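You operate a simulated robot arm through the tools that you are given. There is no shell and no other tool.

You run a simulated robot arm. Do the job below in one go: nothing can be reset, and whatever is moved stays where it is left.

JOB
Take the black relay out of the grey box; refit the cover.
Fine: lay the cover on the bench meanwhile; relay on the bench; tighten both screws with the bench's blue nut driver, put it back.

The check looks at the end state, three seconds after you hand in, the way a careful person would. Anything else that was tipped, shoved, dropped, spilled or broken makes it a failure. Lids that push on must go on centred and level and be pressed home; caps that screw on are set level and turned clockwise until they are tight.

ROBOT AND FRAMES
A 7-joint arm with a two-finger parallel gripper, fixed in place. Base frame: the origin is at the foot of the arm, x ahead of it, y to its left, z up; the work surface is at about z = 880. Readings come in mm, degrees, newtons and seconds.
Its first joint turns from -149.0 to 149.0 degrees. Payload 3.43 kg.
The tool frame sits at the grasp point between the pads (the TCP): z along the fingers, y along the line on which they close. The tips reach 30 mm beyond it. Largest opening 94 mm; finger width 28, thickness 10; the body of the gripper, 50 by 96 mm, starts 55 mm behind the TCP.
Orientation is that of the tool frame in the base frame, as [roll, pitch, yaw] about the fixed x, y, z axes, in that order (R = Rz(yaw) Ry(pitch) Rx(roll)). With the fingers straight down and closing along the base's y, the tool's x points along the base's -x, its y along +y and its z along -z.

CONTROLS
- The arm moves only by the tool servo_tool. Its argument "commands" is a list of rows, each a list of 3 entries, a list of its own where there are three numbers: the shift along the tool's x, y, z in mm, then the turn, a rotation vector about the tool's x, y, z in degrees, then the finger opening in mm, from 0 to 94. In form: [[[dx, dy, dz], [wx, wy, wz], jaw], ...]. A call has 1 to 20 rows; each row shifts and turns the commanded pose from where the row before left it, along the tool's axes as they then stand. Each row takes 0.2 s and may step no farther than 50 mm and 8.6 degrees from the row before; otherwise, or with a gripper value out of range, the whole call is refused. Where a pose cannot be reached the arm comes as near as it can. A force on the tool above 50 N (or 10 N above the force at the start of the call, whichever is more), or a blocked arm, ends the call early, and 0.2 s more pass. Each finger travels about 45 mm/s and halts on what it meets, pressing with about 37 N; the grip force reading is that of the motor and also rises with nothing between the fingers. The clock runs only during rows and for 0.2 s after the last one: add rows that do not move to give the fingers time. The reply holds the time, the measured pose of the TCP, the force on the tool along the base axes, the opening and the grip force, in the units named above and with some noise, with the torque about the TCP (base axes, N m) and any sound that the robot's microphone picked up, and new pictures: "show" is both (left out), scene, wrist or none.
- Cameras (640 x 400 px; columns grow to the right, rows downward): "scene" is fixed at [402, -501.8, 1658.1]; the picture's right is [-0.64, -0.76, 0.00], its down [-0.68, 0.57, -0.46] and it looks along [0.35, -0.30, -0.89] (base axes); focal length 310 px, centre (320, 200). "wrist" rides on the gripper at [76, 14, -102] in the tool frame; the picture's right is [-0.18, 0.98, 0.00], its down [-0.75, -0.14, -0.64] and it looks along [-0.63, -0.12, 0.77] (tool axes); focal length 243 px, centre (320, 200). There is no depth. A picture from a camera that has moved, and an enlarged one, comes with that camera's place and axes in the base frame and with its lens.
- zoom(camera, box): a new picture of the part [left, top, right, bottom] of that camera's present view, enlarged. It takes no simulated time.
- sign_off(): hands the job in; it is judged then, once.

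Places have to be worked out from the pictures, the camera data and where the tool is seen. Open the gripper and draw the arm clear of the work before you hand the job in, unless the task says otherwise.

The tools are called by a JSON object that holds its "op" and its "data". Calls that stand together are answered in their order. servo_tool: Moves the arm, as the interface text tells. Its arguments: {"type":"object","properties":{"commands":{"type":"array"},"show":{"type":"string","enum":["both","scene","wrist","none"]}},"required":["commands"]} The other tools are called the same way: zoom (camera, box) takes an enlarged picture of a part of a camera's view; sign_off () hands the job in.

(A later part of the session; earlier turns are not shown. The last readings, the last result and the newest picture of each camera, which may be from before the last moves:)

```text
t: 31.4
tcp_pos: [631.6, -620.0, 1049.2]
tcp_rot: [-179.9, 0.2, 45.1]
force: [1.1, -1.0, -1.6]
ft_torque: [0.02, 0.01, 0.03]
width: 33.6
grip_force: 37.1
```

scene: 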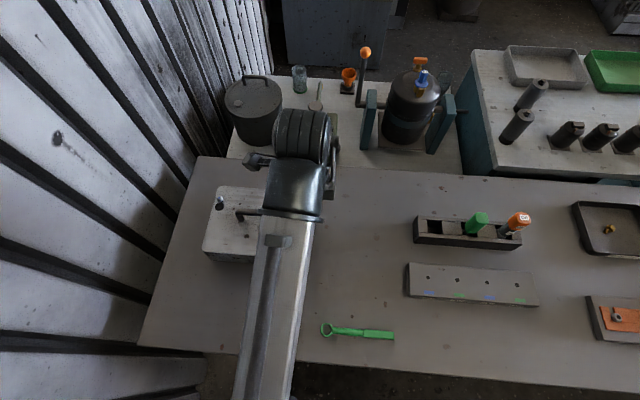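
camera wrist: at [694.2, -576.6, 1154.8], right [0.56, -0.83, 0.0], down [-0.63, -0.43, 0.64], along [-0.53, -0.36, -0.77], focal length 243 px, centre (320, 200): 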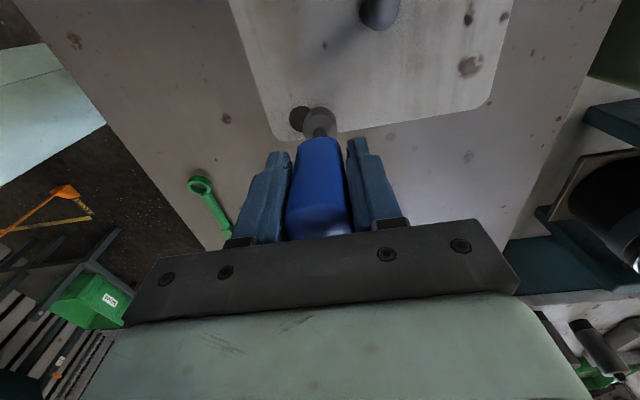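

The torque vanished and the tool keeps sinking: the socket is sliding over the hex. I continue down gently until it seats.

{"op": "servo_tool", "data": {"commands": [[[0, 0, 1], [0, 0, 0], 10], [[0, 0, 1], [0, 0, 0], 10], [[0, 0, 0], [0, 0, 0], 10]], "show": "none"}}

{"op": "servo_tool", "data": {"commands": [[[0, 0, 1], [0, 0, 0], 10], [[0, 0, 0], [0, 0, 0], 10]], "show": "wrist"}}

{"op": "zoom", "data": {"camera": "wrist", "box": [280, 80, 360, 140]}}

```text
t: 32.2
tcp_pos: [632.1, -618.9, 1048.0]
tcp_rot: [180.0, 0.2, 45.1]
force: [0.0, -0.9, -1.5]
ft_torque: [-0.01, 0.01, 0.01]
width: 33.9
grip_force: 37.0
```

```text
t: 32.8
tcp_pos: [630.9, -618.3, 1047.4]
tcp_rot: [-180.0, 0.1, 44.9]
force: [-0.8, -1.2, -0.4]
ft_torque: [-0.02, 0.0, -0.02]
width: 33.7
grip_force: 37.0
camera wrist: at [695.1, -576.0, 1149.1], right [0.56, -0.83, 0.0], down [-0.63, -0.43, 0.64], along [-0.53, -0.36, -0.77], focal length 243 px, centre (320, 200)
```

wrist: 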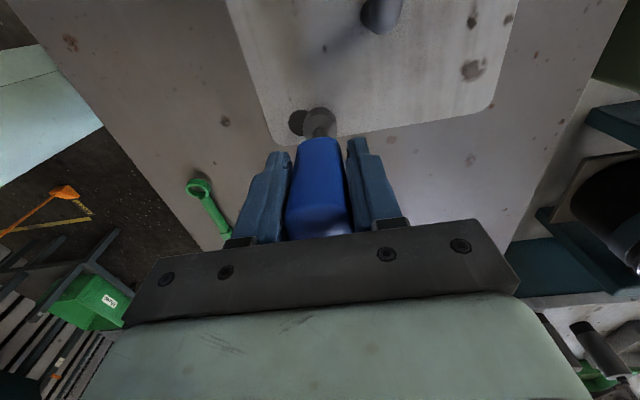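

```text
6.67 times, centred on (320, 110) of wrist
camera zoom: at [695.1, -576.0, 1149.1], right [0.56, -0.83, 0.0], down [-0.63, -0.43, 0.64], along [-0.53, -0.36, -0.77], focal length 1618 px, centre (320, 800)
```

zoom: 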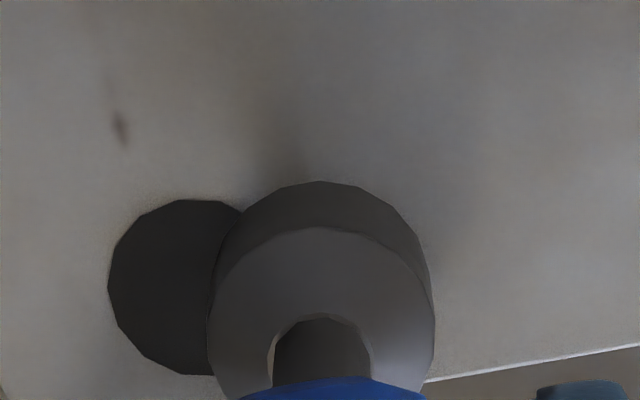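

Still free at z≈1047. I go down a little more to find the seat.

{"op": "servo_tool", "data": {"commands": [[[0, 0, 1], [0, 0, 0], 10], [[0, 0, 0], [0, 0, 0], 10]], "show": "none"}}

{"op": "servo_tool", "data": {"commands": [[[0, 0, 1], [0, 0, 0], 10], [[0, 0, 0], [0, 0, 0], 10]], "show": "none"}}

{"op": "servo_tool", "data": {"commands": [[[0, 0, 1], [0, 0, 0], 10], [[0, 0, 0], [0, 0, 0], 10]], "show": "none"}}

```text
t: 33.4
tcp_pos: [631.8, -620.3, 1046.3]
tcp_rot: [180.0, 0.2, 45.0]
force: [-0.7, 0.8, 3.4]
ft_torque: [0.02, 0.01, -0.01]
width: 33.8
grip_force: 37.2
```

```text
t: 34.0
tcp_pos: [631.4, -619.3, 1046.3]
tcp_rot: [179.9, 0.1, 45.0]
force: [2.6, 1.8, 12.8]
ft_torque: [0.1, -0.21, 0.01]
width: 33.8
grip_force: 37.3
```

```text
t: 34.6
tcp_pos: [629.6, -620.2, 1045.6]
tcp_rot: [179.9, 0.1, 45.0]
force: [4.3, 1.2, 27.6]
ft_torque: [0.04, -0.26, 0.01]
width: 33.8
grip_force: 37.3
```

The socket seated at z≈1046 after sinking 8 mm over the head, so it is engaged. I ease the pressure and try a small counter-clockwise turn to feel the torque.

{"op": "servo_tool", "data": {"commands": [[[0, 0, -1.5], [0, 0, 0], 10], [[0, 0, 0], [0, 0, -3], 10], [[0, 0, 0], [0, 0, -3], 10], [[0, 0, 0], [0, 0, -3], 10], [[0, 0, 0], [0, 0, 0], 10]], "show": "none"}}

```text
t: 35.8
tcp_pos: [630.4, -619.6, 1046.7]
tcp_rot: [-179.9, 0.2, 54.0]
force: [-0.8, -3.4, 14.9]
ft_torque: [-0.21, -0.05, -0.03]
width: 33.5
grip_force: 36.7
```

Hardly any torque so far. I turn further counter-clockwise in moderate steps and watch the torque, the height and any sound.

{"op": "servo_tool", "data": {"commands": [[[0, 0, 0], [0, 0, -6], 10], [[0, 0, 0], [0, 0, -6], 10], [[0, 0, 0], [0, 0, -6], 10], [[0, 0, 0], [0, 0, -6], 10], [[0, 0, 0], [0, 0, -6], 10], [[0, 0, 0], [0, 0, 0], 10]], "show": "none"}}

```text
t: 37.2
tcp_pos: [630.6, -619.8, 1046.6]
tcp_rot: [-179.8, -0.1, 84.1]
force: [-1.8, -0.6, 6.8]
ft_torque: [-0.02, 0.08, 0.01]
width: 33.8
grip_force: 37.0
```

I'll check whether the screw actually turned with the driver: I lift about 20 mm and look at the hex.

{"op": "servo_tool", "data": {"commands": [[[0, 0, -5], [0, 0, 0], 10], [[0, 0, -10], [0, 0, 0], 10], [[0, 0, -10], [0, 0, 0], 10], [[0, 0, -10], [0, 0, 0], 10], [[0, 0, 0], [0, 0, 0], 10]], "show": "wrist"}}

{"op": "zoom", "data": {"camera": "wrist", "box": [290, 75, 350, 120]}}

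```text
t: 38.4
tcp_pos: [631.1, -619.0, 1081.4]
tcp_rot: [-179.9, 0.1, 84.0]
force: [0.1, -0.4, -1.4]
ft_torque: [-0.01, 0.03, 0.0]
width: 33.8
grip_force: 37.2
camera wrist: at [653.7, -546.5, 1183.1], right [0.96, -0.29, 0.0], down [-0.22, -0.73, 0.64], along [-0.19, -0.62, -0.77], focal length 243 px, centre (320, 200)
```

wrist: 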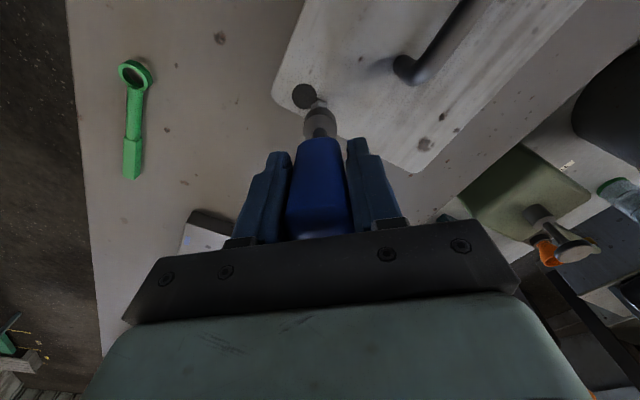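

```text
8.89 times, centred on (320, 98) of wrist
camera zoom: at [653.7, -546.5, 1183.1], right [0.96, -0.29, 0.0], down [-0.22, -0.73, 0.64], along [-0.19, -0.62, -0.77], focal length 2157 px, centre (320, 1111)
```

zoom: 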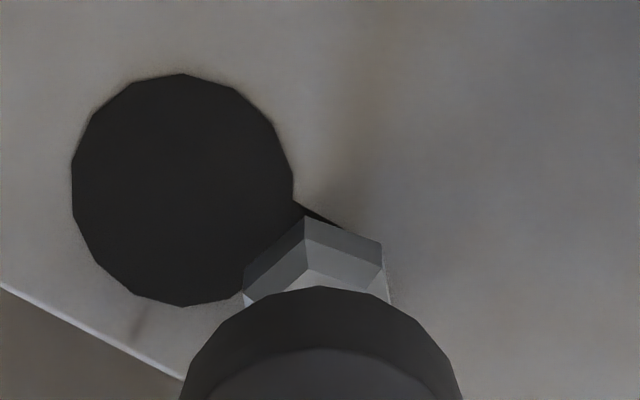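

The hex corner still points along the tool x-axis after 39°, so the screw does turn with the driver. I lower back onto it and turn further counter-clockwise.

{"op": "servo_tool", "data": {"commands": [[[0, 0, 10], [0, 0, 0], 10], [[0, 0, 10], [0, 0, 0], 10], [[0, 0, 5], [0, 0, 0], 10], [[0, 0, 3], [0, 0, 0], 10], [[0, 0, 3], [0, 0, 0], 10], [[0, 0, 2], [0, 0, 0], 10], [[0, 0, 1], [0, 0, 0], 10], [[0, 0, 0], [0, 0, 0], 10]], "show": "none"}}

```text
t: 40.2
tcp_pos: [631.5, -620.9, 1047.1]
tcp_rot: [-179.9, 0.1, 84.0]
force: [-0.2, 0.0, -1.8]
ft_torque: [0.0, 0.03, 0.0]
width: 33.9
grip_force: 36.7
```

Re-engaged with no pressure on it. I turn counter-clockwise 160°.

{"op": "servo_tool", "data": {"commands": [[[0, 0, 0], [0, 0, -8], 10], [[0, 0, 0], [0, 0, -8], 10], [[0, 0, 0], [0, 0, -8], 10], [[0, 0, 0], [0, 0, -8], 10], [[0, 0, 0], [0, 0, -8], 10], [[0, 0, 0], [0, 0, -8], 10], [[0, 0, 0], [0, 0, -8], 10], [[0, 0, 0], [0, 0, -8], 10], [[0, 0, 0], [0, 0, -8], 10], [[0, 0, 0], [0, 0, -8], 10], [[0, 0, 0], [0, 0, -8], 10], [[0, 0, 0], [0, 0, -8], 10], [[0, 0, 0], [0, 0, -8], 10], [[0, 0, 0], [0, 0, -8], 10], [[0, 0, 0], [0, 0, -8], 10], [[0, 0, 0], [0, 0, -8], 10], [[0, 0, 0], [0, 0, -8], 10], [[0, 0, 0], [0, 0, -8], 10], [[0, 0, 0], [0, 0, -8], 10], [[0, 0, 0], [0, 0, 0], 10]], "show": "both"}}

```text
t: 44.4
tcp_pos: [631.2, -618.9, 1047.0]
tcp_rot: [179.9, -0.1, -123.9]
force: [-0.2, -0.4, -1.4]
ft_torque: [-0.01, -0.01, -0.06]
width: 33.9
grip_force: 37.2
camera wrist: at [576.5, -675.9, 1149.6], right [-0.71, 0.7, 0.0], down [0.54, 0.55, 0.64], along [0.45, 0.46, -0.77], focal length 243 px, centre (320, 200)
```

scene: 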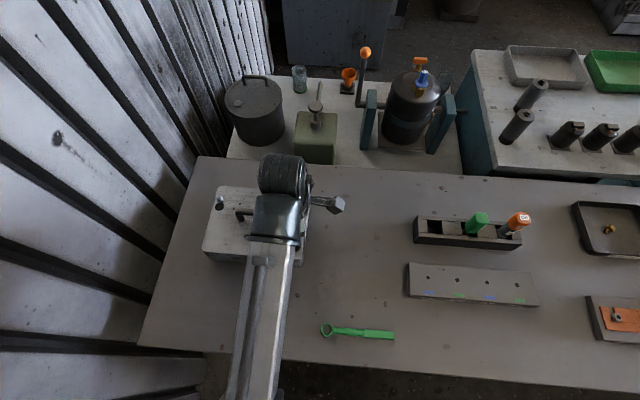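
wrist: 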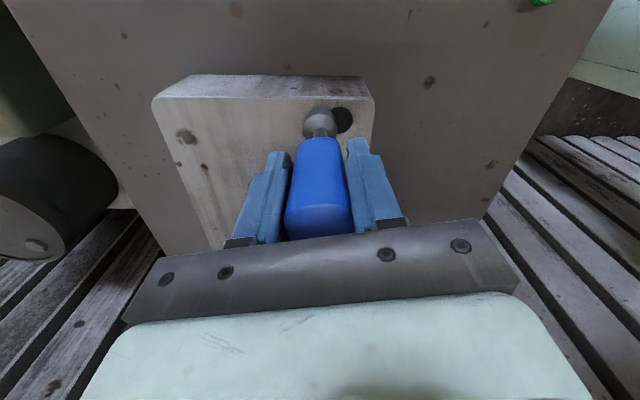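

About 190° turned so far. I continue the remaining travel to yaw ≈292°.

{"op": "servo_tool", "data": {"commands": [[[0, 0, 0], [0, 0, -8], 10], [[0, 0, 0], [0, 0, -8], 10], [[0, 0, 0], [0, 0, -8], 10], [[0, 0, 0], [0, 0, -8], 10], [[0, 0, 0], [0, 0, -8], 10], [[0, 0, 0], [0, 0, -8], 10], [[0, 0, 0], [0, 0, 0], 10]], "show": "wrist"}}

{"op": "zoom", "data": {"camera": "wrist", "box": [280, 80, 360, 140]}}

```text
t: 46.0
tcp_pos: [630.0, -619.4, 1047.0]
tcp_rot: [179.9, 0.0, -75.9]
force: [0.4, 0.4, -1.1]
ft_torque: [-0.02, -0.02, -0.01]
width: 33.7
grip_force: 36.8
camera wrist: at [635.6, -697.7, 1149.3], right [-1.0, -0.06, 0.0], down [-0.04, 0.77, 0.64], along [-0.04, 0.64, -0.77], focal length 243 px, centre (320, 200)
```

wrist: 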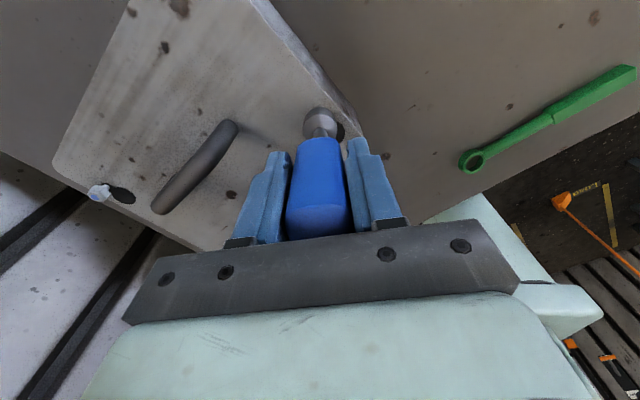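

```text
6.67 times, centred on (320, 110) of wrist
camera zoom: at [635.6, -697.7, 1149.3], right [-1.0, -0.06, 0.0], down [-0.04, 0.77, 0.64], along [-0.04, 0.64, -0.77], focal length 1618 px, centre (320, 800)
```

zoom: 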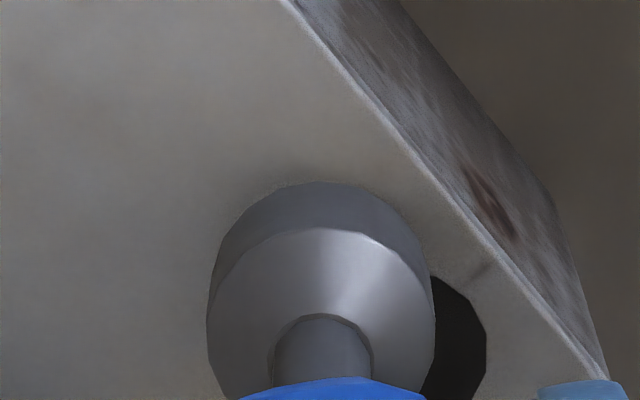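

I lift to see whether the head has risen from the cover.

{"op": "servo_tool", "data": {"commands": [[[0, 0, -5], [0, 0, 0], 10], [[0, 0, -10], [0, 0, 0], 10], [[0, 0, -10], [0, 0, 0], 10], [[0, 0, -20], [0, 0, 0], 10], [[0, 0, -20], [0, 0, 0], 10], [[0, 0, -10], [0, 0, 0], 10], [[0, 0, 0], [0, 0, 0], 10]], "show": "both"}}

{"op": "zoom", "data": {"camera": "wrist", "box": [290, 70, 350, 115]}}

```text
t: 47.6
tcp_pos: [630.1, -619.3, 1121.7]
tcp_rot: [179.9, 0.0, -76.0]
force: [-0.1, 0.0, -0.3]
ft_torque: [0.0, -0.02, 0.02]
width: 33.9
grip_force: 37.1
camera wrist: at [634.6, -697.8, 1224.3], right [-1.0, -0.06, 0.0], down [-0.04, 0.77, 0.64], along [-0.04, 0.64, -0.77], focal length 243 px, centre (320, 200)
```

scene: 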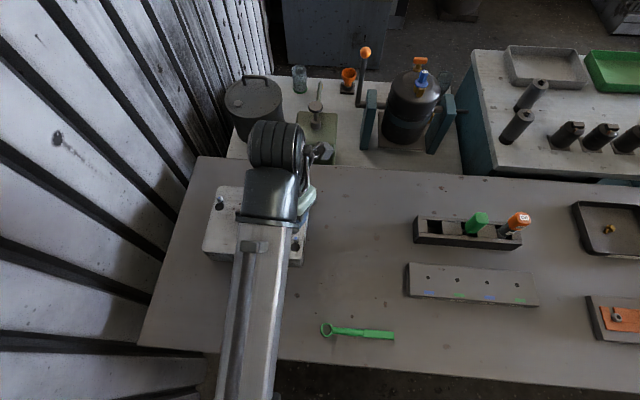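
wrist: 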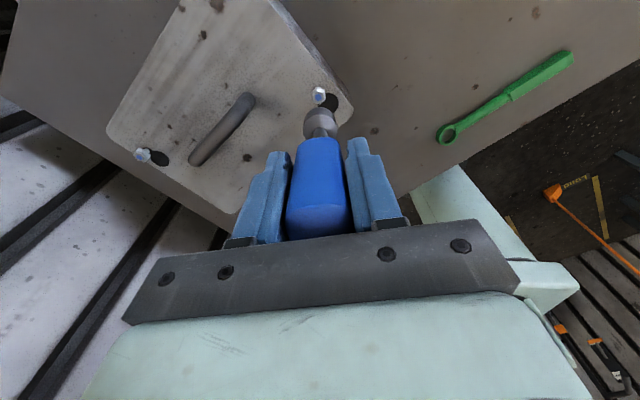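

```text
8.89 times, centred on (320, 92) of wrist
camera zoom: at [634.6, -697.8, 1224.3], right [-1.0, -0.06, 0.0], down [-0.04, 0.77, 0.64], along [-0.04, 0.64, -0.77], focal length 2157 px, centre (320, 1156)
```

zoom: 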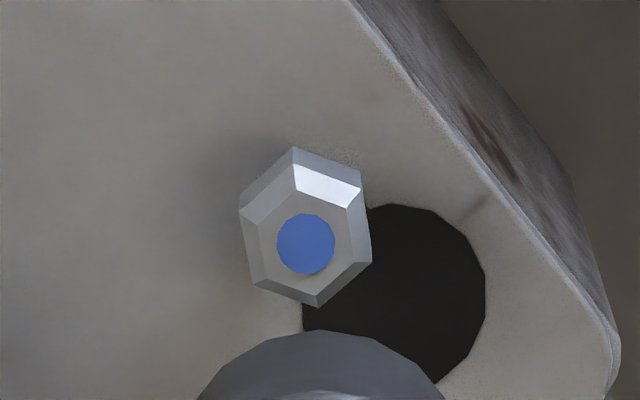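

The head turned with the driver (239° in total). I zoom on the other, untouched screw for comparison of how its head sits on the cover.

{"op": "zoom", "data": {"camera": "wrist", "box": [115, 130, 185, 180]}}

{"op": "zoom", "data": {"camera": "scene", "box": [285, 215, 315, 255]}}

{"op": "zoom", "data": {"camera": "scene", "box": [205, 185, 235, 215]}}

```text
8.00 times, centred on (150, 155) of wrist
camera zoom: at [634.6, -697.8, 1224.3], right [-1.0, -0.06, 0.0], down [-0.04, 0.77, 0.64], along [-0.04, 0.64, -0.77], focal length 1941 px, centre (1680, 560)
```

zoom: 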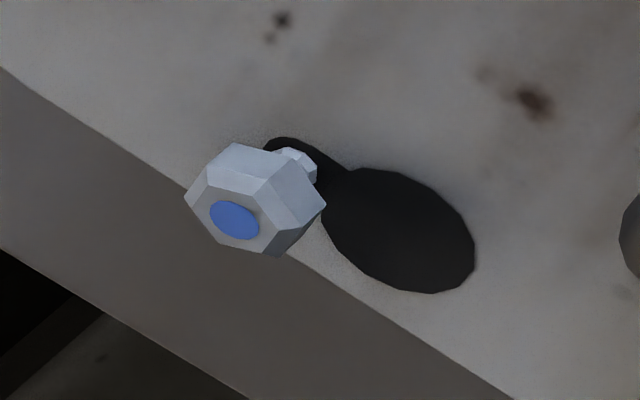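

```text
10.00 times, centred on (300, 235) of scene
camera zoom: at [402.0, -501.8, 1658.1], right [-0.64, -0.76, 0.0], down [-0.68, 0.57, -0.46], along [0.35, -0.3, -0.89], focal length 3102 px, centre (520, -150)
```

zoom: 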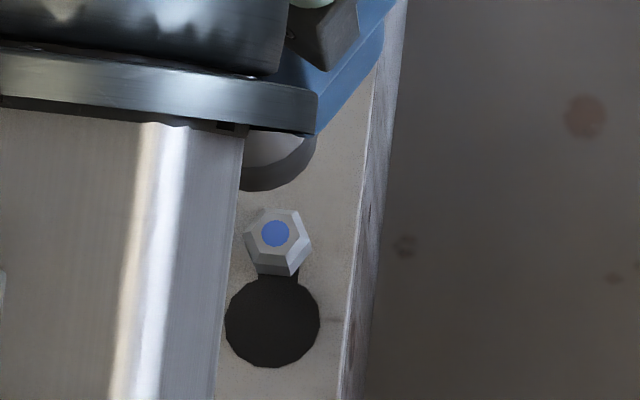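

```text
13.33 times, centred on (220, 200) of scene
camera zoom: at [402.0, -501.8, 1658.1], right [-0.64, -0.76, 0.0], down [-0.68, 0.57, -0.46], along [0.35, -0.3, -0.89], focal length 4136 px, centre (1653, 200)
```

zoom: 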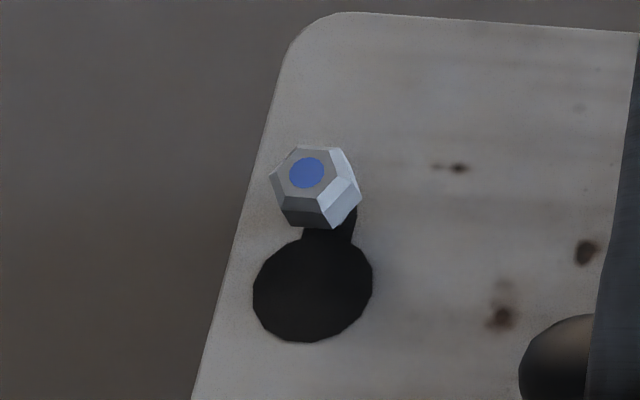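

Very telling: the untouched screw's head stands several mm proud on its shank, so both screws are already backed off and the cover should slide free. So I'll return the driver to the rack first: raise and unwind the wrist to yaw 45°.

{"op": "servo_tool", "data": {"commands": [[[0, 0, -25], [0, 0, 8.5], 10], [[0, 0, 0], [0, 0, 8.5], 10], [[0, 0, 0], [0, 0, 8.5], 10], [[0, 0, 0], [0, 0, 8.5], 10], [[0, 0, 0], [0, 0, 8.5], 10], [[0, 0, 0], [0, 0, 8.5], 10], [[0, 0, 0], [0, 0, 8.5], 10], [[0, 0, 0], [0, 0, 8.5], 10], [[0, 0, 0], [0, 0, 8.5], 10], [[0, 0, 0], [0, 0, 8.5], 10], [[0, 0, 0], [0, 0, 8.5], 10], [[0, 0, 0], [0, 0, 8.5], 10], [[0, 0, 0], [0, 0, 8.5], 10], [[0, 0, 0], [0, 0, 8.5], 10], [[0, 0, 0], [0, 0, 8.5], 10], [[0, 0, 0], [0, 0, 8.5], 10], [[0, 0, 0], [0, 0, 8.5], 10], [[0, 0, 0], [0, 0, 8.5], 10], [[0, 0, 0], [0, 0, 8.5], 10], [[0, 0, 0], [0, 0, 8.5], 10]], "show": "none"}}

{"op": "servo_tool", "data": {"commands": [[[0, 0, 0], [0, 0, 8.5], 10], [[0, 0, 0], [0, 0, 8.5], 10], [[0, 0, 0], [0, 0, 8.5], 10], [[0, 0, 0], [0, 0, 8.5], 10], [[0, 0, 0], [0, 0, 8.5], 10], [[0, 0, 0], [0, 0, 8.5], 10], [[0, 0, 0], [0, 0, 8.5], 10], [[0, 0, 0], [0, 0, 8.5], 10], [[0, 0, 0], [0, 0, 1], 10], [[0, 0, 0], [0, 0, 0], 10]], "show": "both"}}

```text
t: 51.8
tcp_pos: [632.9, -620.6, 1147.2]
tcp_rot: [-179.9, -0.1, 113.8]
force: [-1.2, -0.4, -0.8]
ft_torque: [-0.03, -0.01, -0.02]
width: 33.6
grip_force: 36.8
```

```text
t: 54.0
tcp_pos: [632.3, -620.6, 1147.8]
tcp_rot: [-179.8, 0.1, 45.0]
force: [-0.7, -0.6, -1.0]
ft_torque: [0.02, -0.04, 0.0]
width: 33.9
grip_force: 36.8
camera wrist: at [695.4, -576.5, 1249.5], right [0.56, -0.83, 0.0], down [-0.63, -0.43, 0.64], along [-0.53, -0.36, -0.77], focal length 243 px, centre (320, 200)
```

scene: 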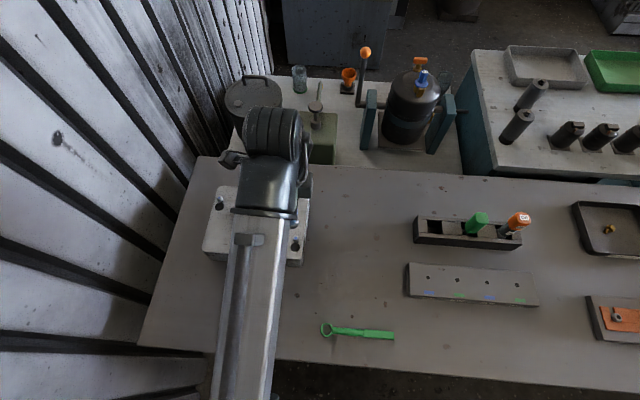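
wrist: 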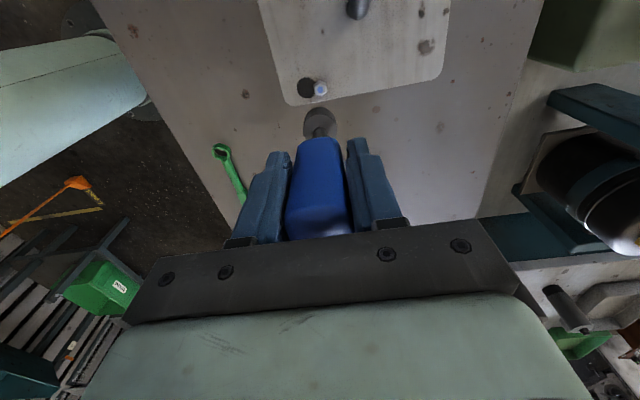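

The wrist is unwound to yaw 45°. I carry the driver back above its rack slot, reversing the earlier path.

{"op": "servo_tool", "data": {"commands": [[[-42.8, 9.5, 0], [0, 0, 0], 10], [[-42.8, 9.5, 0], [0, 0, 0], 10], [[-42.8, 9.5, 0], [0, 0, 0], 10], [[-42.8, 9.5, 0], [0, 0, 0], 10], [[-42.8, 9.5, 0], [0, 0, 0], 10], [[-42.8, 9.5, 0], [0, 0, 0], 10], [[-42.8, 9.5, 0], [0, 0, 0], 10], [[-42.7, 9.5, 0], [0, 0, 0], 10], [[0, 0, 40], [0, 0, 0], 10], [[0, 0, 0], [0, 0, 0], 10], [[0, 0, 0], [0, 0, 0], 10]], "show": "both"}}

{"op": "zoom", "data": {"camera": "wrist", "box": [260, 20, 380, 140]}}

```text
t: 56.4
tcp_pos: [443.0, -913.4, 1109.3]
tcp_rot: [180.0, 0.1, 45.0]
force: [-1.7, 0.2, -0.6]
ft_torque: [0.02, 0.04, -0.02]
width: 33.8
grip_force: 37.6
camera wrist: at [506.8, -871.1, 1210.1], right [0.56, -0.83, 0.0], down [-0.63, -0.43, 0.64], along [-0.53, -0.36, -0.77], focal length 243 px, centre (320, 200)
```

scene: 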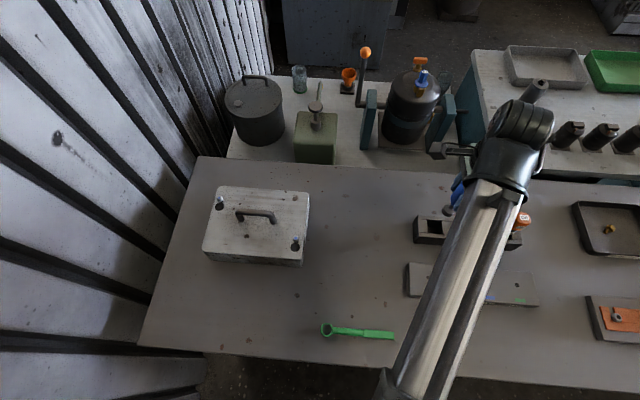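
wrist: 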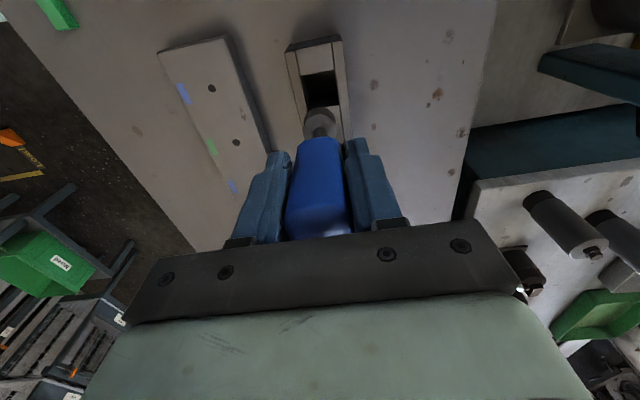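

```text
3.33 times, centred on (320, 80) of wrist
camera zoom: at [506.8, -871.1, 1210.1], right [0.56, -0.83, 0.0], down [-0.63, -0.43, 0.64], along [-0.53, -0.36, -0.77], focal length 809 px, centre (320, 600)
```

zoom: 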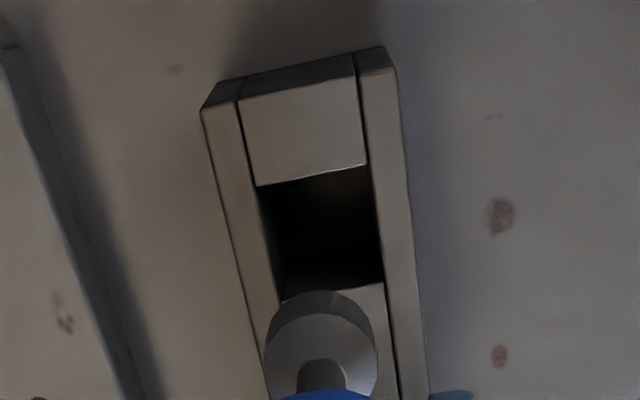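

The slot opening is about 36 mm square, and I'm nearly centred. I shift to the recorded pick-up position and sample the pose a few times before lowering.

{"op": "servo_tool", "data": {"commands": [[[-0.8, 1.8, 30], [0, 0, 0], 10], [[0, 0, 0], [0, 0, 0], 10], [[0, 0, 0], [0, 0, 0], 10], [[0, 0, 0], [0, 0, 0], 10]], "show": "none"}}

{"op": "servo_tool", "data": {"commands": [[[0, 0, 0], [0, 0, 0], 10]], "show": "none"}}

{"op": "servo_tool", "data": {"commands": [[[0, 0, 0], [0, 0, 0], 10]], "show": "wrist"}}

```text
t: 57.4
tcp_pos: [444.0, -917.4, 1077.9]
tcp_rot: [-179.9, 0.1, 45.0]
force: [-0.7, 0.3, -0.8]
ft_torque: [0.01, 0.02, -0.01]
width: 33.7
grip_force: 36.8
```

```text
t: 57.8
tcp_pos: [443.4, -915.8, 1077.3]
tcp_rot: [-179.9, 0.0, 45.0]
force: [0.7, 0.8, -1.4]
ft_torque: [-0.02, 0.02, 0.03]
width: 33.8
grip_force: 37.1
```

```text
t: 58.2
tcp_pos: [443.0, -916.8, 1077.4]
tcp_rot: [-179.9, 0.1, 45.0]
force: [-0.3, -0.5, -1.7]
ft_torque: [0.0, -0.01, -0.02]
width: 34.1
grip_force: 36.8
camera wrist: at [507.3, -873.3, 1179.5], right [0.56, -0.83, 0.0], down [-0.63, -0.43, 0.64], along [-0.53, -0.36, -0.77], focal length 243 px, centre (320, 200)
```

wrist: 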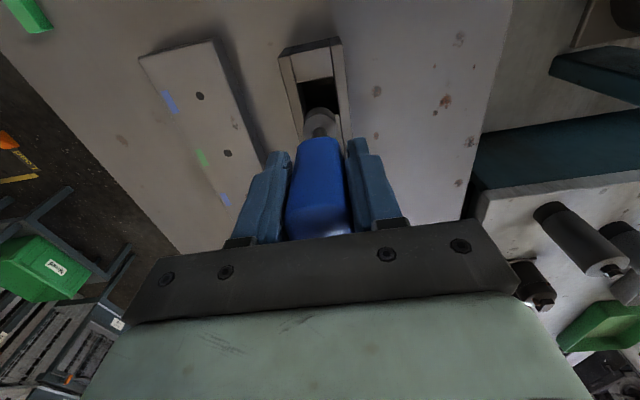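

The average is (443.5,-916.6), matching the pick-up spot. I lower the driver into the slot, slowing near the bottom.

{"op": "servo_tool", "data": {"commands": [[[0, 0, 20], [0, 0, 0], 10], [[0, 0, 20], [0, 0, 0], 10], [[0, 0, 15], [0, 0, 0], 10], [[0, 0, 10], [0, 0, 0], 10], [[0, 0, 10], [0, 0, 0], 10], [[0, 0, 10], [0, 0, 0], 10], [[0, 0, 10], [0, 0, 0], 10], [[0, 0, 6], [0, 0, 0], 10], [[0, 0, 3], [0, 0, 0], 10], [[0, 0, 0], [0, 0, 0], 10]], "show": "wrist"}}

```text
t: 60.4
tcp_pos: [443.1, -916.6, 971.8]
tcp_rot: [-179.9, 0.2, 45.0]
force: [0.5, 0.1, -1.3]
ft_torque: [0.04, -0.01, 0.02]
width: 34.1
grip_force: 37.1
camera wrist: at [506.9, -874.2, 1075.5], right [0.56, -0.83, 0.0], down [-0.63, -0.43, 0.64], along [-0.53, -0.36, -0.77], focal length 243 px, centre (320, 200)
```

wrist: 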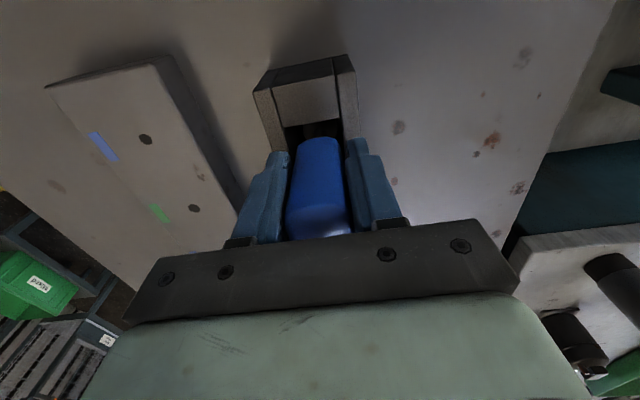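

Nearly at its original height with no contact yet. I ease down until it touches.

{"op": "servo_tool", "data": {"commands": [[[0, 0, 1], [0, 0, 0], 10], [[0, 0, 0], [0, 0, 0], 10]], "show": "none"}}

{"op": "servo_tool", "data": {"commands": [[[0, 0, 1], [0, 0, 0], 10], [[0, 0, 0], [0, 0, 0], 10]], "show": "none"}}

```text
t: 61.0
tcp_pos: [443.1, -917.3, 972.8]
tcp_rot: [-179.9, 0.1, 45.0]
force: [-0.6, 0.2, -0.7]
ft_torque: [0.03, 0.0, 0.04]
width: 33.7
grip_force: 37.2
```

```text
t: 61.6
tcp_pos: [443.3, -917.8, 972.0]
tcp_rot: [-180.0, 0.1, 45.0]
force: [0.5, -0.6, -1.1]
ft_torque: [-0.01, 0.01, -0.01]
width: 33.9
grip_force: 37.0
```

Still no contact; two more 1 mm steps.

{"op": "servo_tool", "data": {"commands": [[[0, 0, 1], [0, 0, 0], 10], [[0, 0, 0], [0, 0, 0], 10]], "show": "none"}}

{"op": "servo_tool", "data": {"commands": [[[0, 0, 1], [0, 0, 0], 10], [[0, 0, 0], [0, 0, 0], 10]], "show": "none"}}

```text
t: 62.2
tcp_pos: [443.5, -917.5, 971.4]
tcp_rot: [-180.0, 0.1, 45.0]
force: [-1.3, -0.5, 2.0]
ft_torque: [-0.05, 0.07, -0.02]
width: 33.7
grip_force: 37.2
```

```text
t: 62.8
tcp_pos: [443.6, -917.6, 971.7]
tcp_rot: [-180.0, 0.2, 45.1]
force: [0.4, -0.6, 15.9]
ft_torque: [-0.03, 0.08, -0.01]
width: 33.9
grip_force: 37.2
```

It rests on the rack floor at z≈971. I ease off the pressure, open the fingers, and rise.

{"op": "servo_tool", "data": {"commands": [[[0, 0, -1], [0, 0, 0], 10], [[0, 0, 0], [0, 0, 0], 45], [[0, 0, 0], [0, 0, 0], 70], [[0, 0, 0], [0, 0, 0], 90], [[0, 0, 0], [0, 0, 0], 90], [[0, 0, 0], [0, 0, 0], 90], [[0, 0, -20], [0, 0, 0], 90], [[0, 0, -30], [0, 0, 0], 90], [[0, 0, -40], [0, 0, 0], 90], [[0, 0, -40], [0, 0, 0], 90], [[0, 0, -30], [0, 0, 0], 90], [[0, 0, 0], [0, 0, 0], 90]], "show": "both"}}

{"op": "zoom", "data": {"camera": "wrist", "box": [260, 20, 380, 140]}}

```text
t: 65.4
tcp_pos: [444.5, -917.2, 1131.5]
tcp_rot: [-179.8, 0.1, 45.1]
force: [0.6, 0.7, 0.3]
ft_torque: [0.02, 0.0, 0.01]
width: 90.0
grip_force: 0.0
camera wrist: at [507.9, -873.5, 1233.2], right [0.56, -0.83, 0.0], down [-0.63, -0.43, 0.64], along [-0.53, -0.36, -0.77], focal length 243 px, centre (320, 200)
```

scene: 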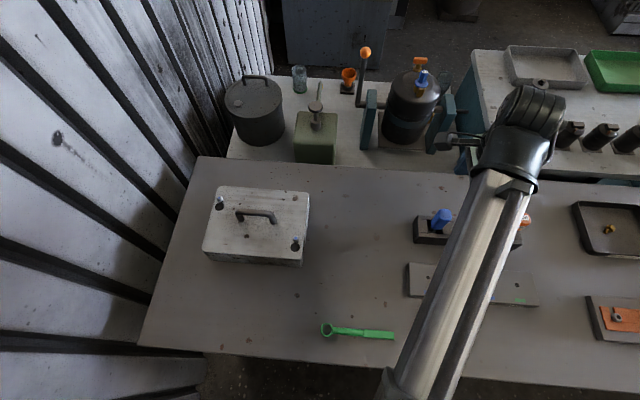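
wrist: 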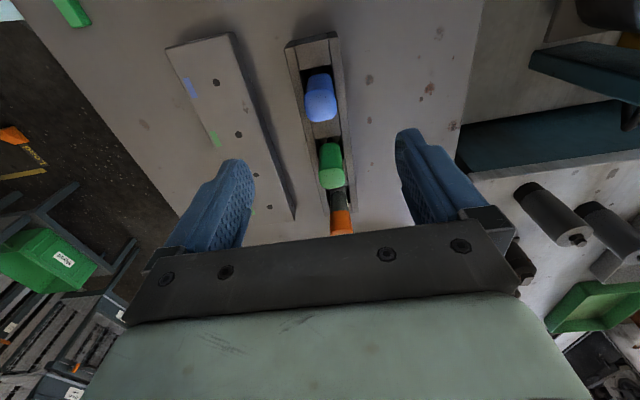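

```text
3.33 times, centred on (320, 80) of wrist
camera zoom: at [507.9, -873.5, 1233.2], right [0.56, -0.83, 0.0], down [-0.63, -0.43, 0.64], along [-0.53, -0.36, -0.77], focal length 809 px, centre (320, 600)
```

zoom: 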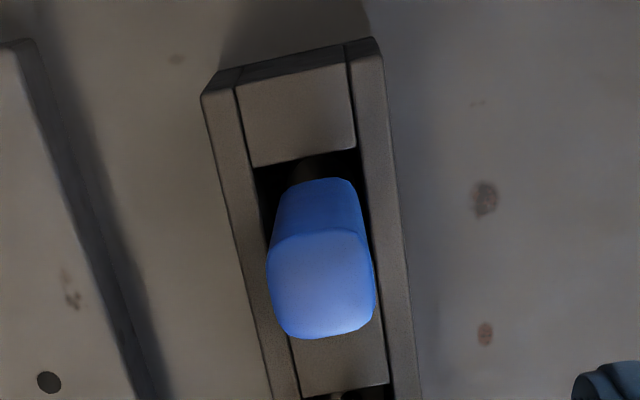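

The driver stands upright in its slot. With the arm clear, I check both screws and the cover handle in the scene view before grasping the cover.

{"op": "zoom", "data": {"camera": "scene", "box": [280, 225, 316, 255]}}

{"op": "zoom", "data": {"camera": "scene", "box": [225, 195, 285, 235]}}

{"op": "zoom", "data": {"camera": "scene", "box": [190, 175, 320, 275]}}

```text
13.33 times, centred on (298, 240) of scene
camera zoom: at [402.0, -501.8, 1658.1], right [-0.64, -0.76, 0.0], down [-0.68, 0.57, -0.46], along [0.35, -0.3, -0.89], focal length 4136 px, centre (613, -333)
```

zoom: 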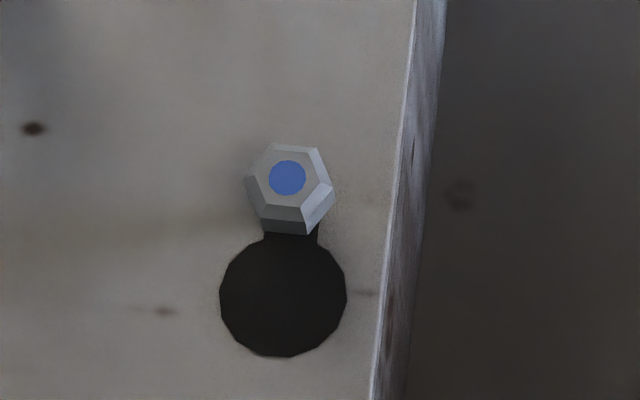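

```text
10.00 times, centred on (255, 215) of scene
camera zoom: at [402.0, -501.8, 1658.1], right [-0.64, -0.76, 0.0], down [-0.68, 0.57, -0.46], along [0.35, -0.3, -0.89], focal length 3102 px, centre (970, 50)
```

zoom: 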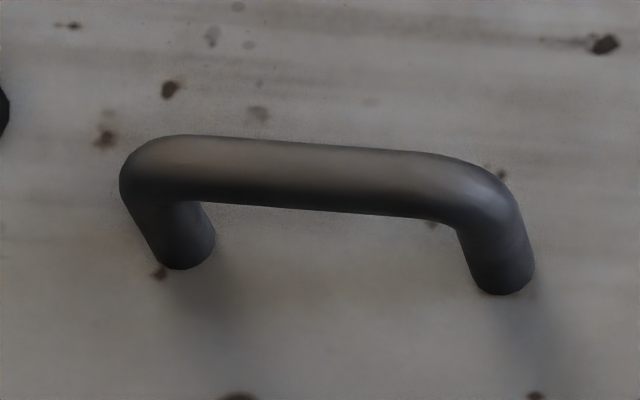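

```text
4.00 times, centred on (255, 225) of scene
camera zoom: at [402.0, -501.8, 1658.1], right [-0.64, -0.76, 0.0], down [-0.68, 0.57, -0.46], along [0.35, -0.3, -0.89], focal length 1241 px, centre (580, 100)
```

zoom: 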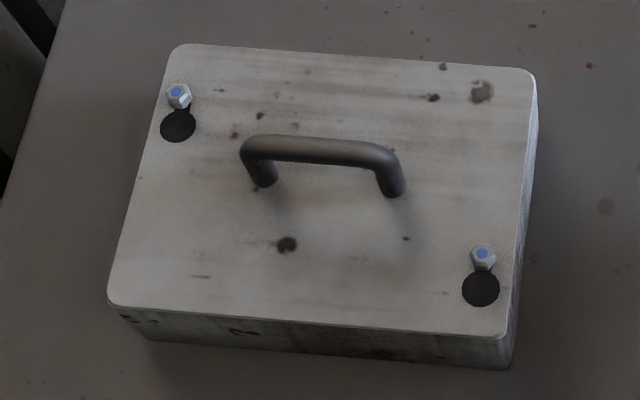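

The handle bar runs along the box's long axis, centred near (734,-580) with the bar at z≈1008; the keyholes call for a slide of about 17 mm away from the robot (+S). I move above the handle with the fingers open.

{"op": "servo_tool", "data": {"commands": [[[44.3, -3.3, 0], [0, 0, 0], 90], [[44.3, -3.3, 0], [0, 0, 0], 90], [[44.3, -3.3, 0], [0, 0, 0], 90], [[44.3, -3.3, 0], [0, 0, 0], 90], [[44.3, -3.3, 0], [0, 0, 0], 90], [[44.3, -3.3, 0], [0, 0, 0], 90], [[44.3, -3.3, 0], [0, 0, 0], 90], [[44.3, -3.3, 0], [0, 0, 0], 90], [[44.3, -3.3, 0], [0, 0, 0], 90], [[44.3, -3.3, 0], [0, 0, 0], 90], [[0, 0, 0], [0, 0, 0], 90], [[0, 0, 0], [0, 0, 0], 90]], "show": "both"}}

{"op": "zoom", "data": {"camera": "wrist", "box": [240, 0, 400, 140]}}

```text
t: 68.0
tcp_pos: [734.7, -580.5, 1131.6]
tcp_rot: [-179.8, 0.1, 45.0]
force: [-0.2, 0.3, 0.5]
ft_torque: [0.03, 0.0, 0.0]
width: 90.0
grip_force: 0.1
camera wrist: at [798.1, -537.3, 1233.9], right [0.56, -0.83, 0.0], down [-0.63, -0.43, 0.64], along [-0.53, -0.36, -0.77], focal length 243 px, centre (320, 200)
```

scene: 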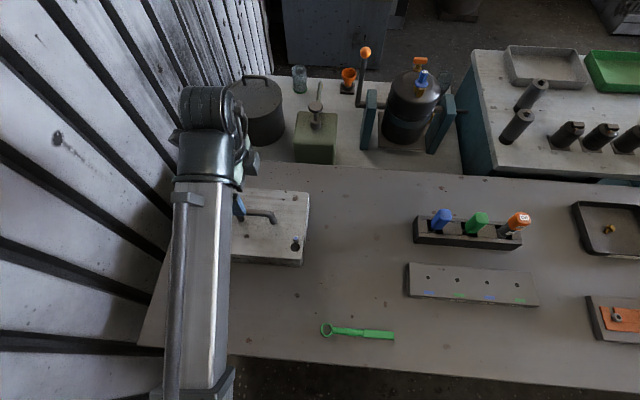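
wrist: 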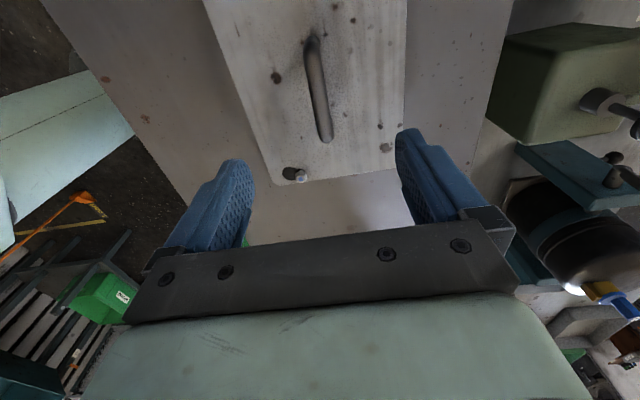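

```text
2.86 times, centred on (320, 70) of wrist
camera zoom: at [798.1, -537.3, 1233.9], right [0.56, -0.83, 0.0], down [-0.63, -0.43, 0.64], along [-0.53, -0.36, -0.77], focal length 693 px, centre (320, 571)
```

zoom: 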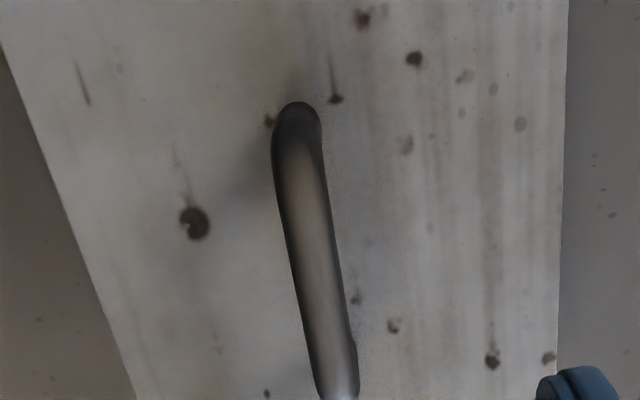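

The bar is parallel to the tool's x-axis and lies about 1–2 mm toward +y. I shift slightly and come down to z≈1055 for a closer check.

{"op": "servo_tool", "data": {"commands": [[[4, 1.3, 0], [0, 0, 0], 90], [[0, 0, 30], [0, 0, 0], 90], [[0, 0, 30], [0, 0, 0], 90], [[0, 0, 12], [0, 0, 0], 90], [[0, 0, 0], [0, 0, 0], 90], [[0, 0, 0], [0, 0, 0], 90]], "show": "wrist"}}

{"op": "zoom", "data": {"camera": "wrist", "box": [220, 40, 420, 190]}}

```text
t: 69.4
tcp_pos: [738.7, -579.8, 1059.5]
tcp_rot: [180.0, 0.1, 45.0]
force: [-0.3, 0.3, 0.0]
ft_torque: [0.01, 0.01, 0.01]
width: 90.4
grip_force: 0.1
camera wrist: at [801.5, -536.9, 1161.7], right [0.56, -0.83, 0.0], down [-0.63, -0.43, 0.64], along [-0.53, -0.36, -0.77], focal length 243 px, centre (320, 200)
```

wrist: 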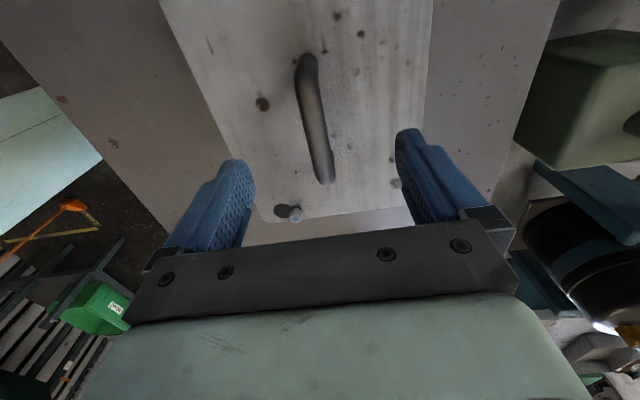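

```text
2.67 times, centred on (320, 115) of wrist
camera zoom: at [801.5, -536.9, 1161.7], right [0.56, -0.83, 0.0], down [-0.63, -0.43, 0.64], along [-0.53, -0.36, -0.77], focal length 647 px, centre (320, 427)
```

zoom: 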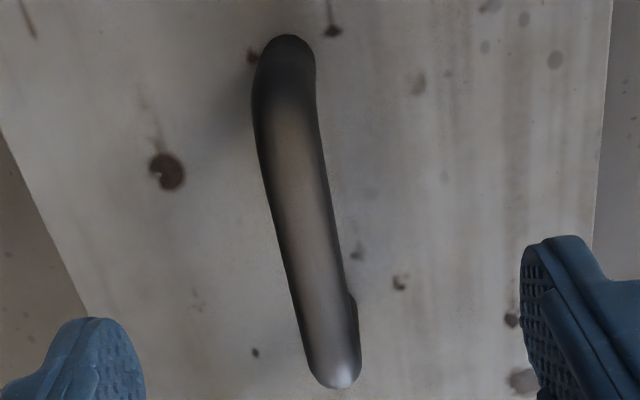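

The bar's top is at z≈1003, its centre is about 5 mm further in +x, and it is about 2 mm toward -y. I correct and go down to z≈1002 (tips about 15 mm above the cover).

{"op": "servo_tool", "data": {"commands": [[[5, -2.2, 0], [0, 0, 0], 90], [[0, 0, 20], [0, 0, 0], 90], [[0, 0, 20], [0, 0, 0], 90], [[0, 0, 15], [0, 0, 0], 90], [[0, 0, 0], [0, 0, 0], 90], [[0, 0, 0], [0, 0, 0], 90]], "show": "wrist"}}

```text
t: 70.8
tcp_pos: [739.0, -575.4, 1002.7]
tcp_rot: [179.9, 0.1, 45.0]
force: [0.3, -0.2, 0.4]
ft_torque: [0.0, 0.02, 0.0]
width: 89.9
grip_force: 0.0
camera wrist: at [804.2, -531.3, 1104.5], right [0.56, -0.83, 0.0], down [-0.63, -0.43, 0.64], along [-0.53, -0.36, -0.77], focal length 243 px, centre (320, 200)
```

wrist: 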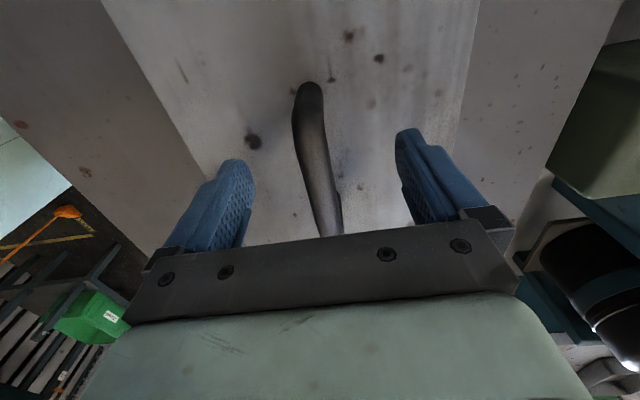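

The bar sits squarely between the pads at TCP height. I close on it.

{"op": "servo_tool", "data": {"commands": [[[0, 0, 0], [0, 0, 0], 40], [[0, 0, 0], [0, 0, 0], 5], [[0, 0, 0], [0, 0, 0], 5], [[0, 0, 0], [0, 0, 0], 5], [[0, 0, 0], [0, 0, 0], 5], [[0, 0, 0], [0, 0, 0], 5], [[0, 0, 0], [0, 0, 0], 5]], "show": "wrist"}}

```text
t: 72.4
tcp_pos: [741.6, -575.2, 1002.3]
tcp_rot: [-180.0, 0.1, 45.0]
force: [0.5, -0.8, 0.5]
ft_torque: [0.02, -0.03, 0.03]
width: 19.7
grip_force: 36.8
camera wrist: at [804.3, -531.4, 1104.5], right [0.56, -0.83, 0.0], down [-0.63, -0.43, 0.64], along [-0.53, -0.36, -0.77], focal length 243 px, centre (320, 200)
```

wrist: 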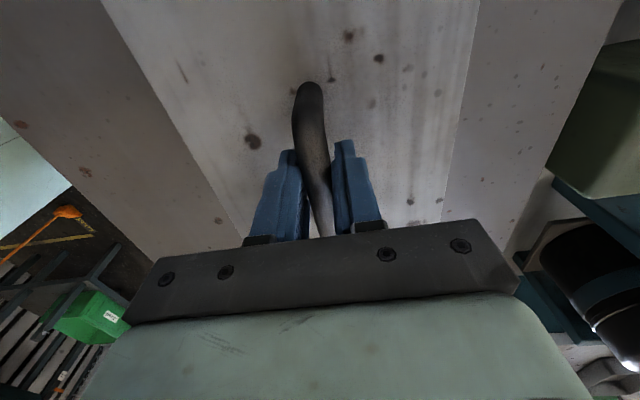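

Gripped at 19.7 mm with 37 N. I slide the cover along +y (away from the robot) in small steps and watch the force.

{"op": "servo_tool", "data": {"commands": [[[0, 2, 0], [0, 0, 0], 5], [[0, 2, 0], [0, 0, 0], 5], [[0, 2, 0], [0, 0, 0], 5], [[0, 0, 0], [0, 0, 0], 5]], "show": "both"}}

{"op": "zoom", "data": {"camera": "scene", "box": [190, 175, 320, 275]}}

```text
t: 73.4
tcp_pos: [743.4, -578.5, 1003.1]
tcp_rot: [-179.9, 0.1, 45.0]
force: [0.5, -0.4, 0.0]
ft_torque: [0.03, -0.03, 0.0]
width: 19.6
grip_force: 37.2
camera wrist: at [807.3, -535.7, 1104.8], right [0.56, -0.83, 0.0], down [-0.63, -0.43, 0.64], along [-0.53, -0.36, -0.77], focal length 243 px, centre (320, 200)
```

scene: 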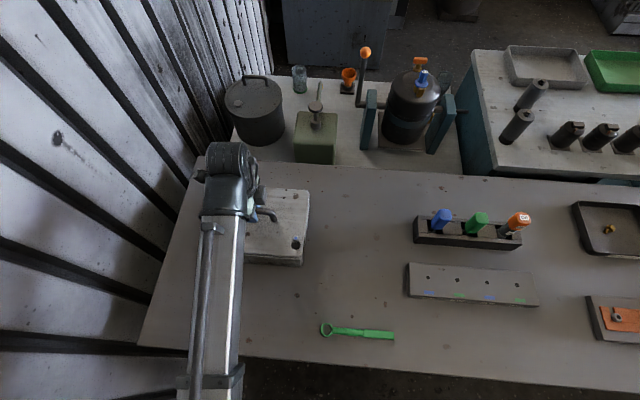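
wrist: 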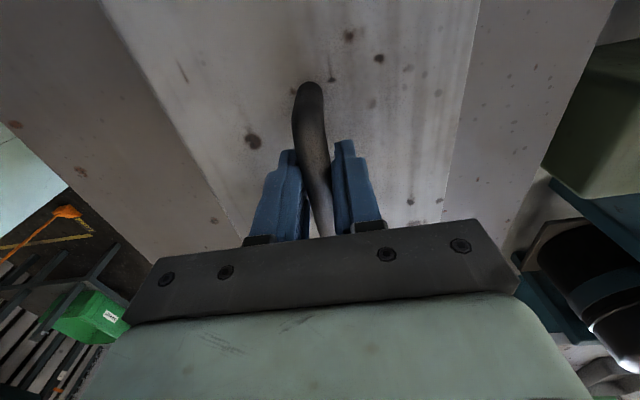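

```text
4.00 times, centred on (255, 225) of scene
camera zoom: at [402.0, -501.8, 1658.1], right [-0.64, -0.76, 0.0], down [-0.68, 0.57, -0.46], along [0.35, -0.3, -0.89], focal length 1241 px, centre (580, 100)
```

zoom: 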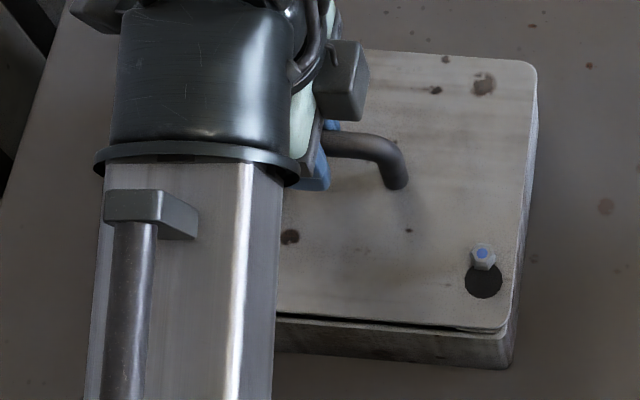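

The cover slides freely, and the hole is approaching the screw. I continue about 11 mm more.

{"op": "servo_tool", "data": {"commands": [[[0, 2, 0], [0, 0, 0], 5], [[0, 2, 0], [0, 0, 0], 5], [[0, 2, 0], [0, 0, 0], 5], [[0, 2, 0], [0, 0, 0], 5], [[0, 2, 0], [0, 0, 0], 5], [[0, 1, 0], [0, 0, 0], 5], [[0, 0, 0], [0, 0, 0], 5], [[0, 0, 0], [0, 0, 0], 5]], "show": "scene"}}

{"op": "zoom", "data": {"camera": "scene", "box": [280, 225, 316, 255]}}

```text
t: 75.2
tcp_pos: [751.5, -587.1, 1002.1]
tcp_rot: [-180.0, 0.1, 45.0]
force: [0.0, 0.1, 0.0]
ft_torque: [0.01, -0.04, 0.01]
width: 19.4
grip_force: 36.5
```

scene: 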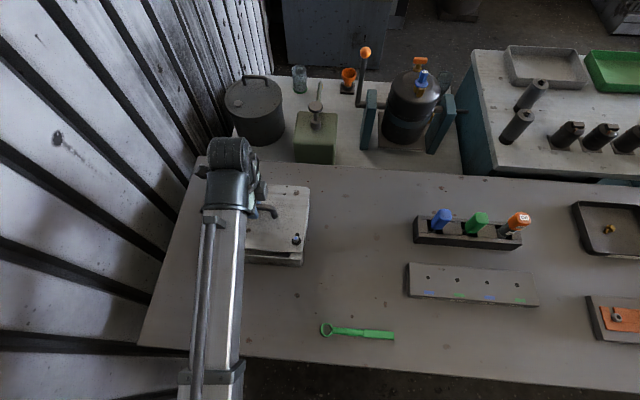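

```text
13.33 times, centred on (298, 240) of scene
camera zoom: at [402.0, -501.8, 1658.1], right [-0.64, -0.76, 0.0], down [-0.68, 0.57, -0.46], along [0.35, -0.3, -0.89], focal length 4136 px, centre (613, -333)
```

zoom: 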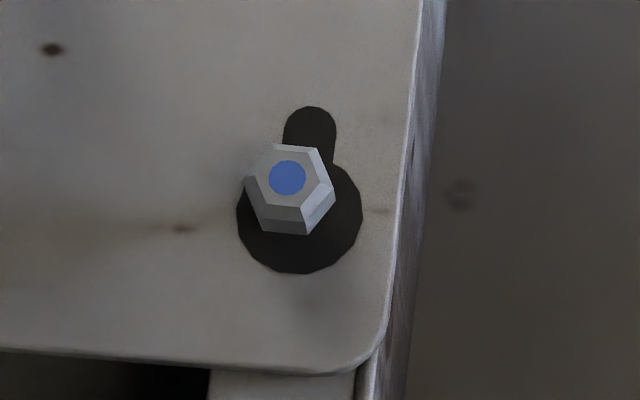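

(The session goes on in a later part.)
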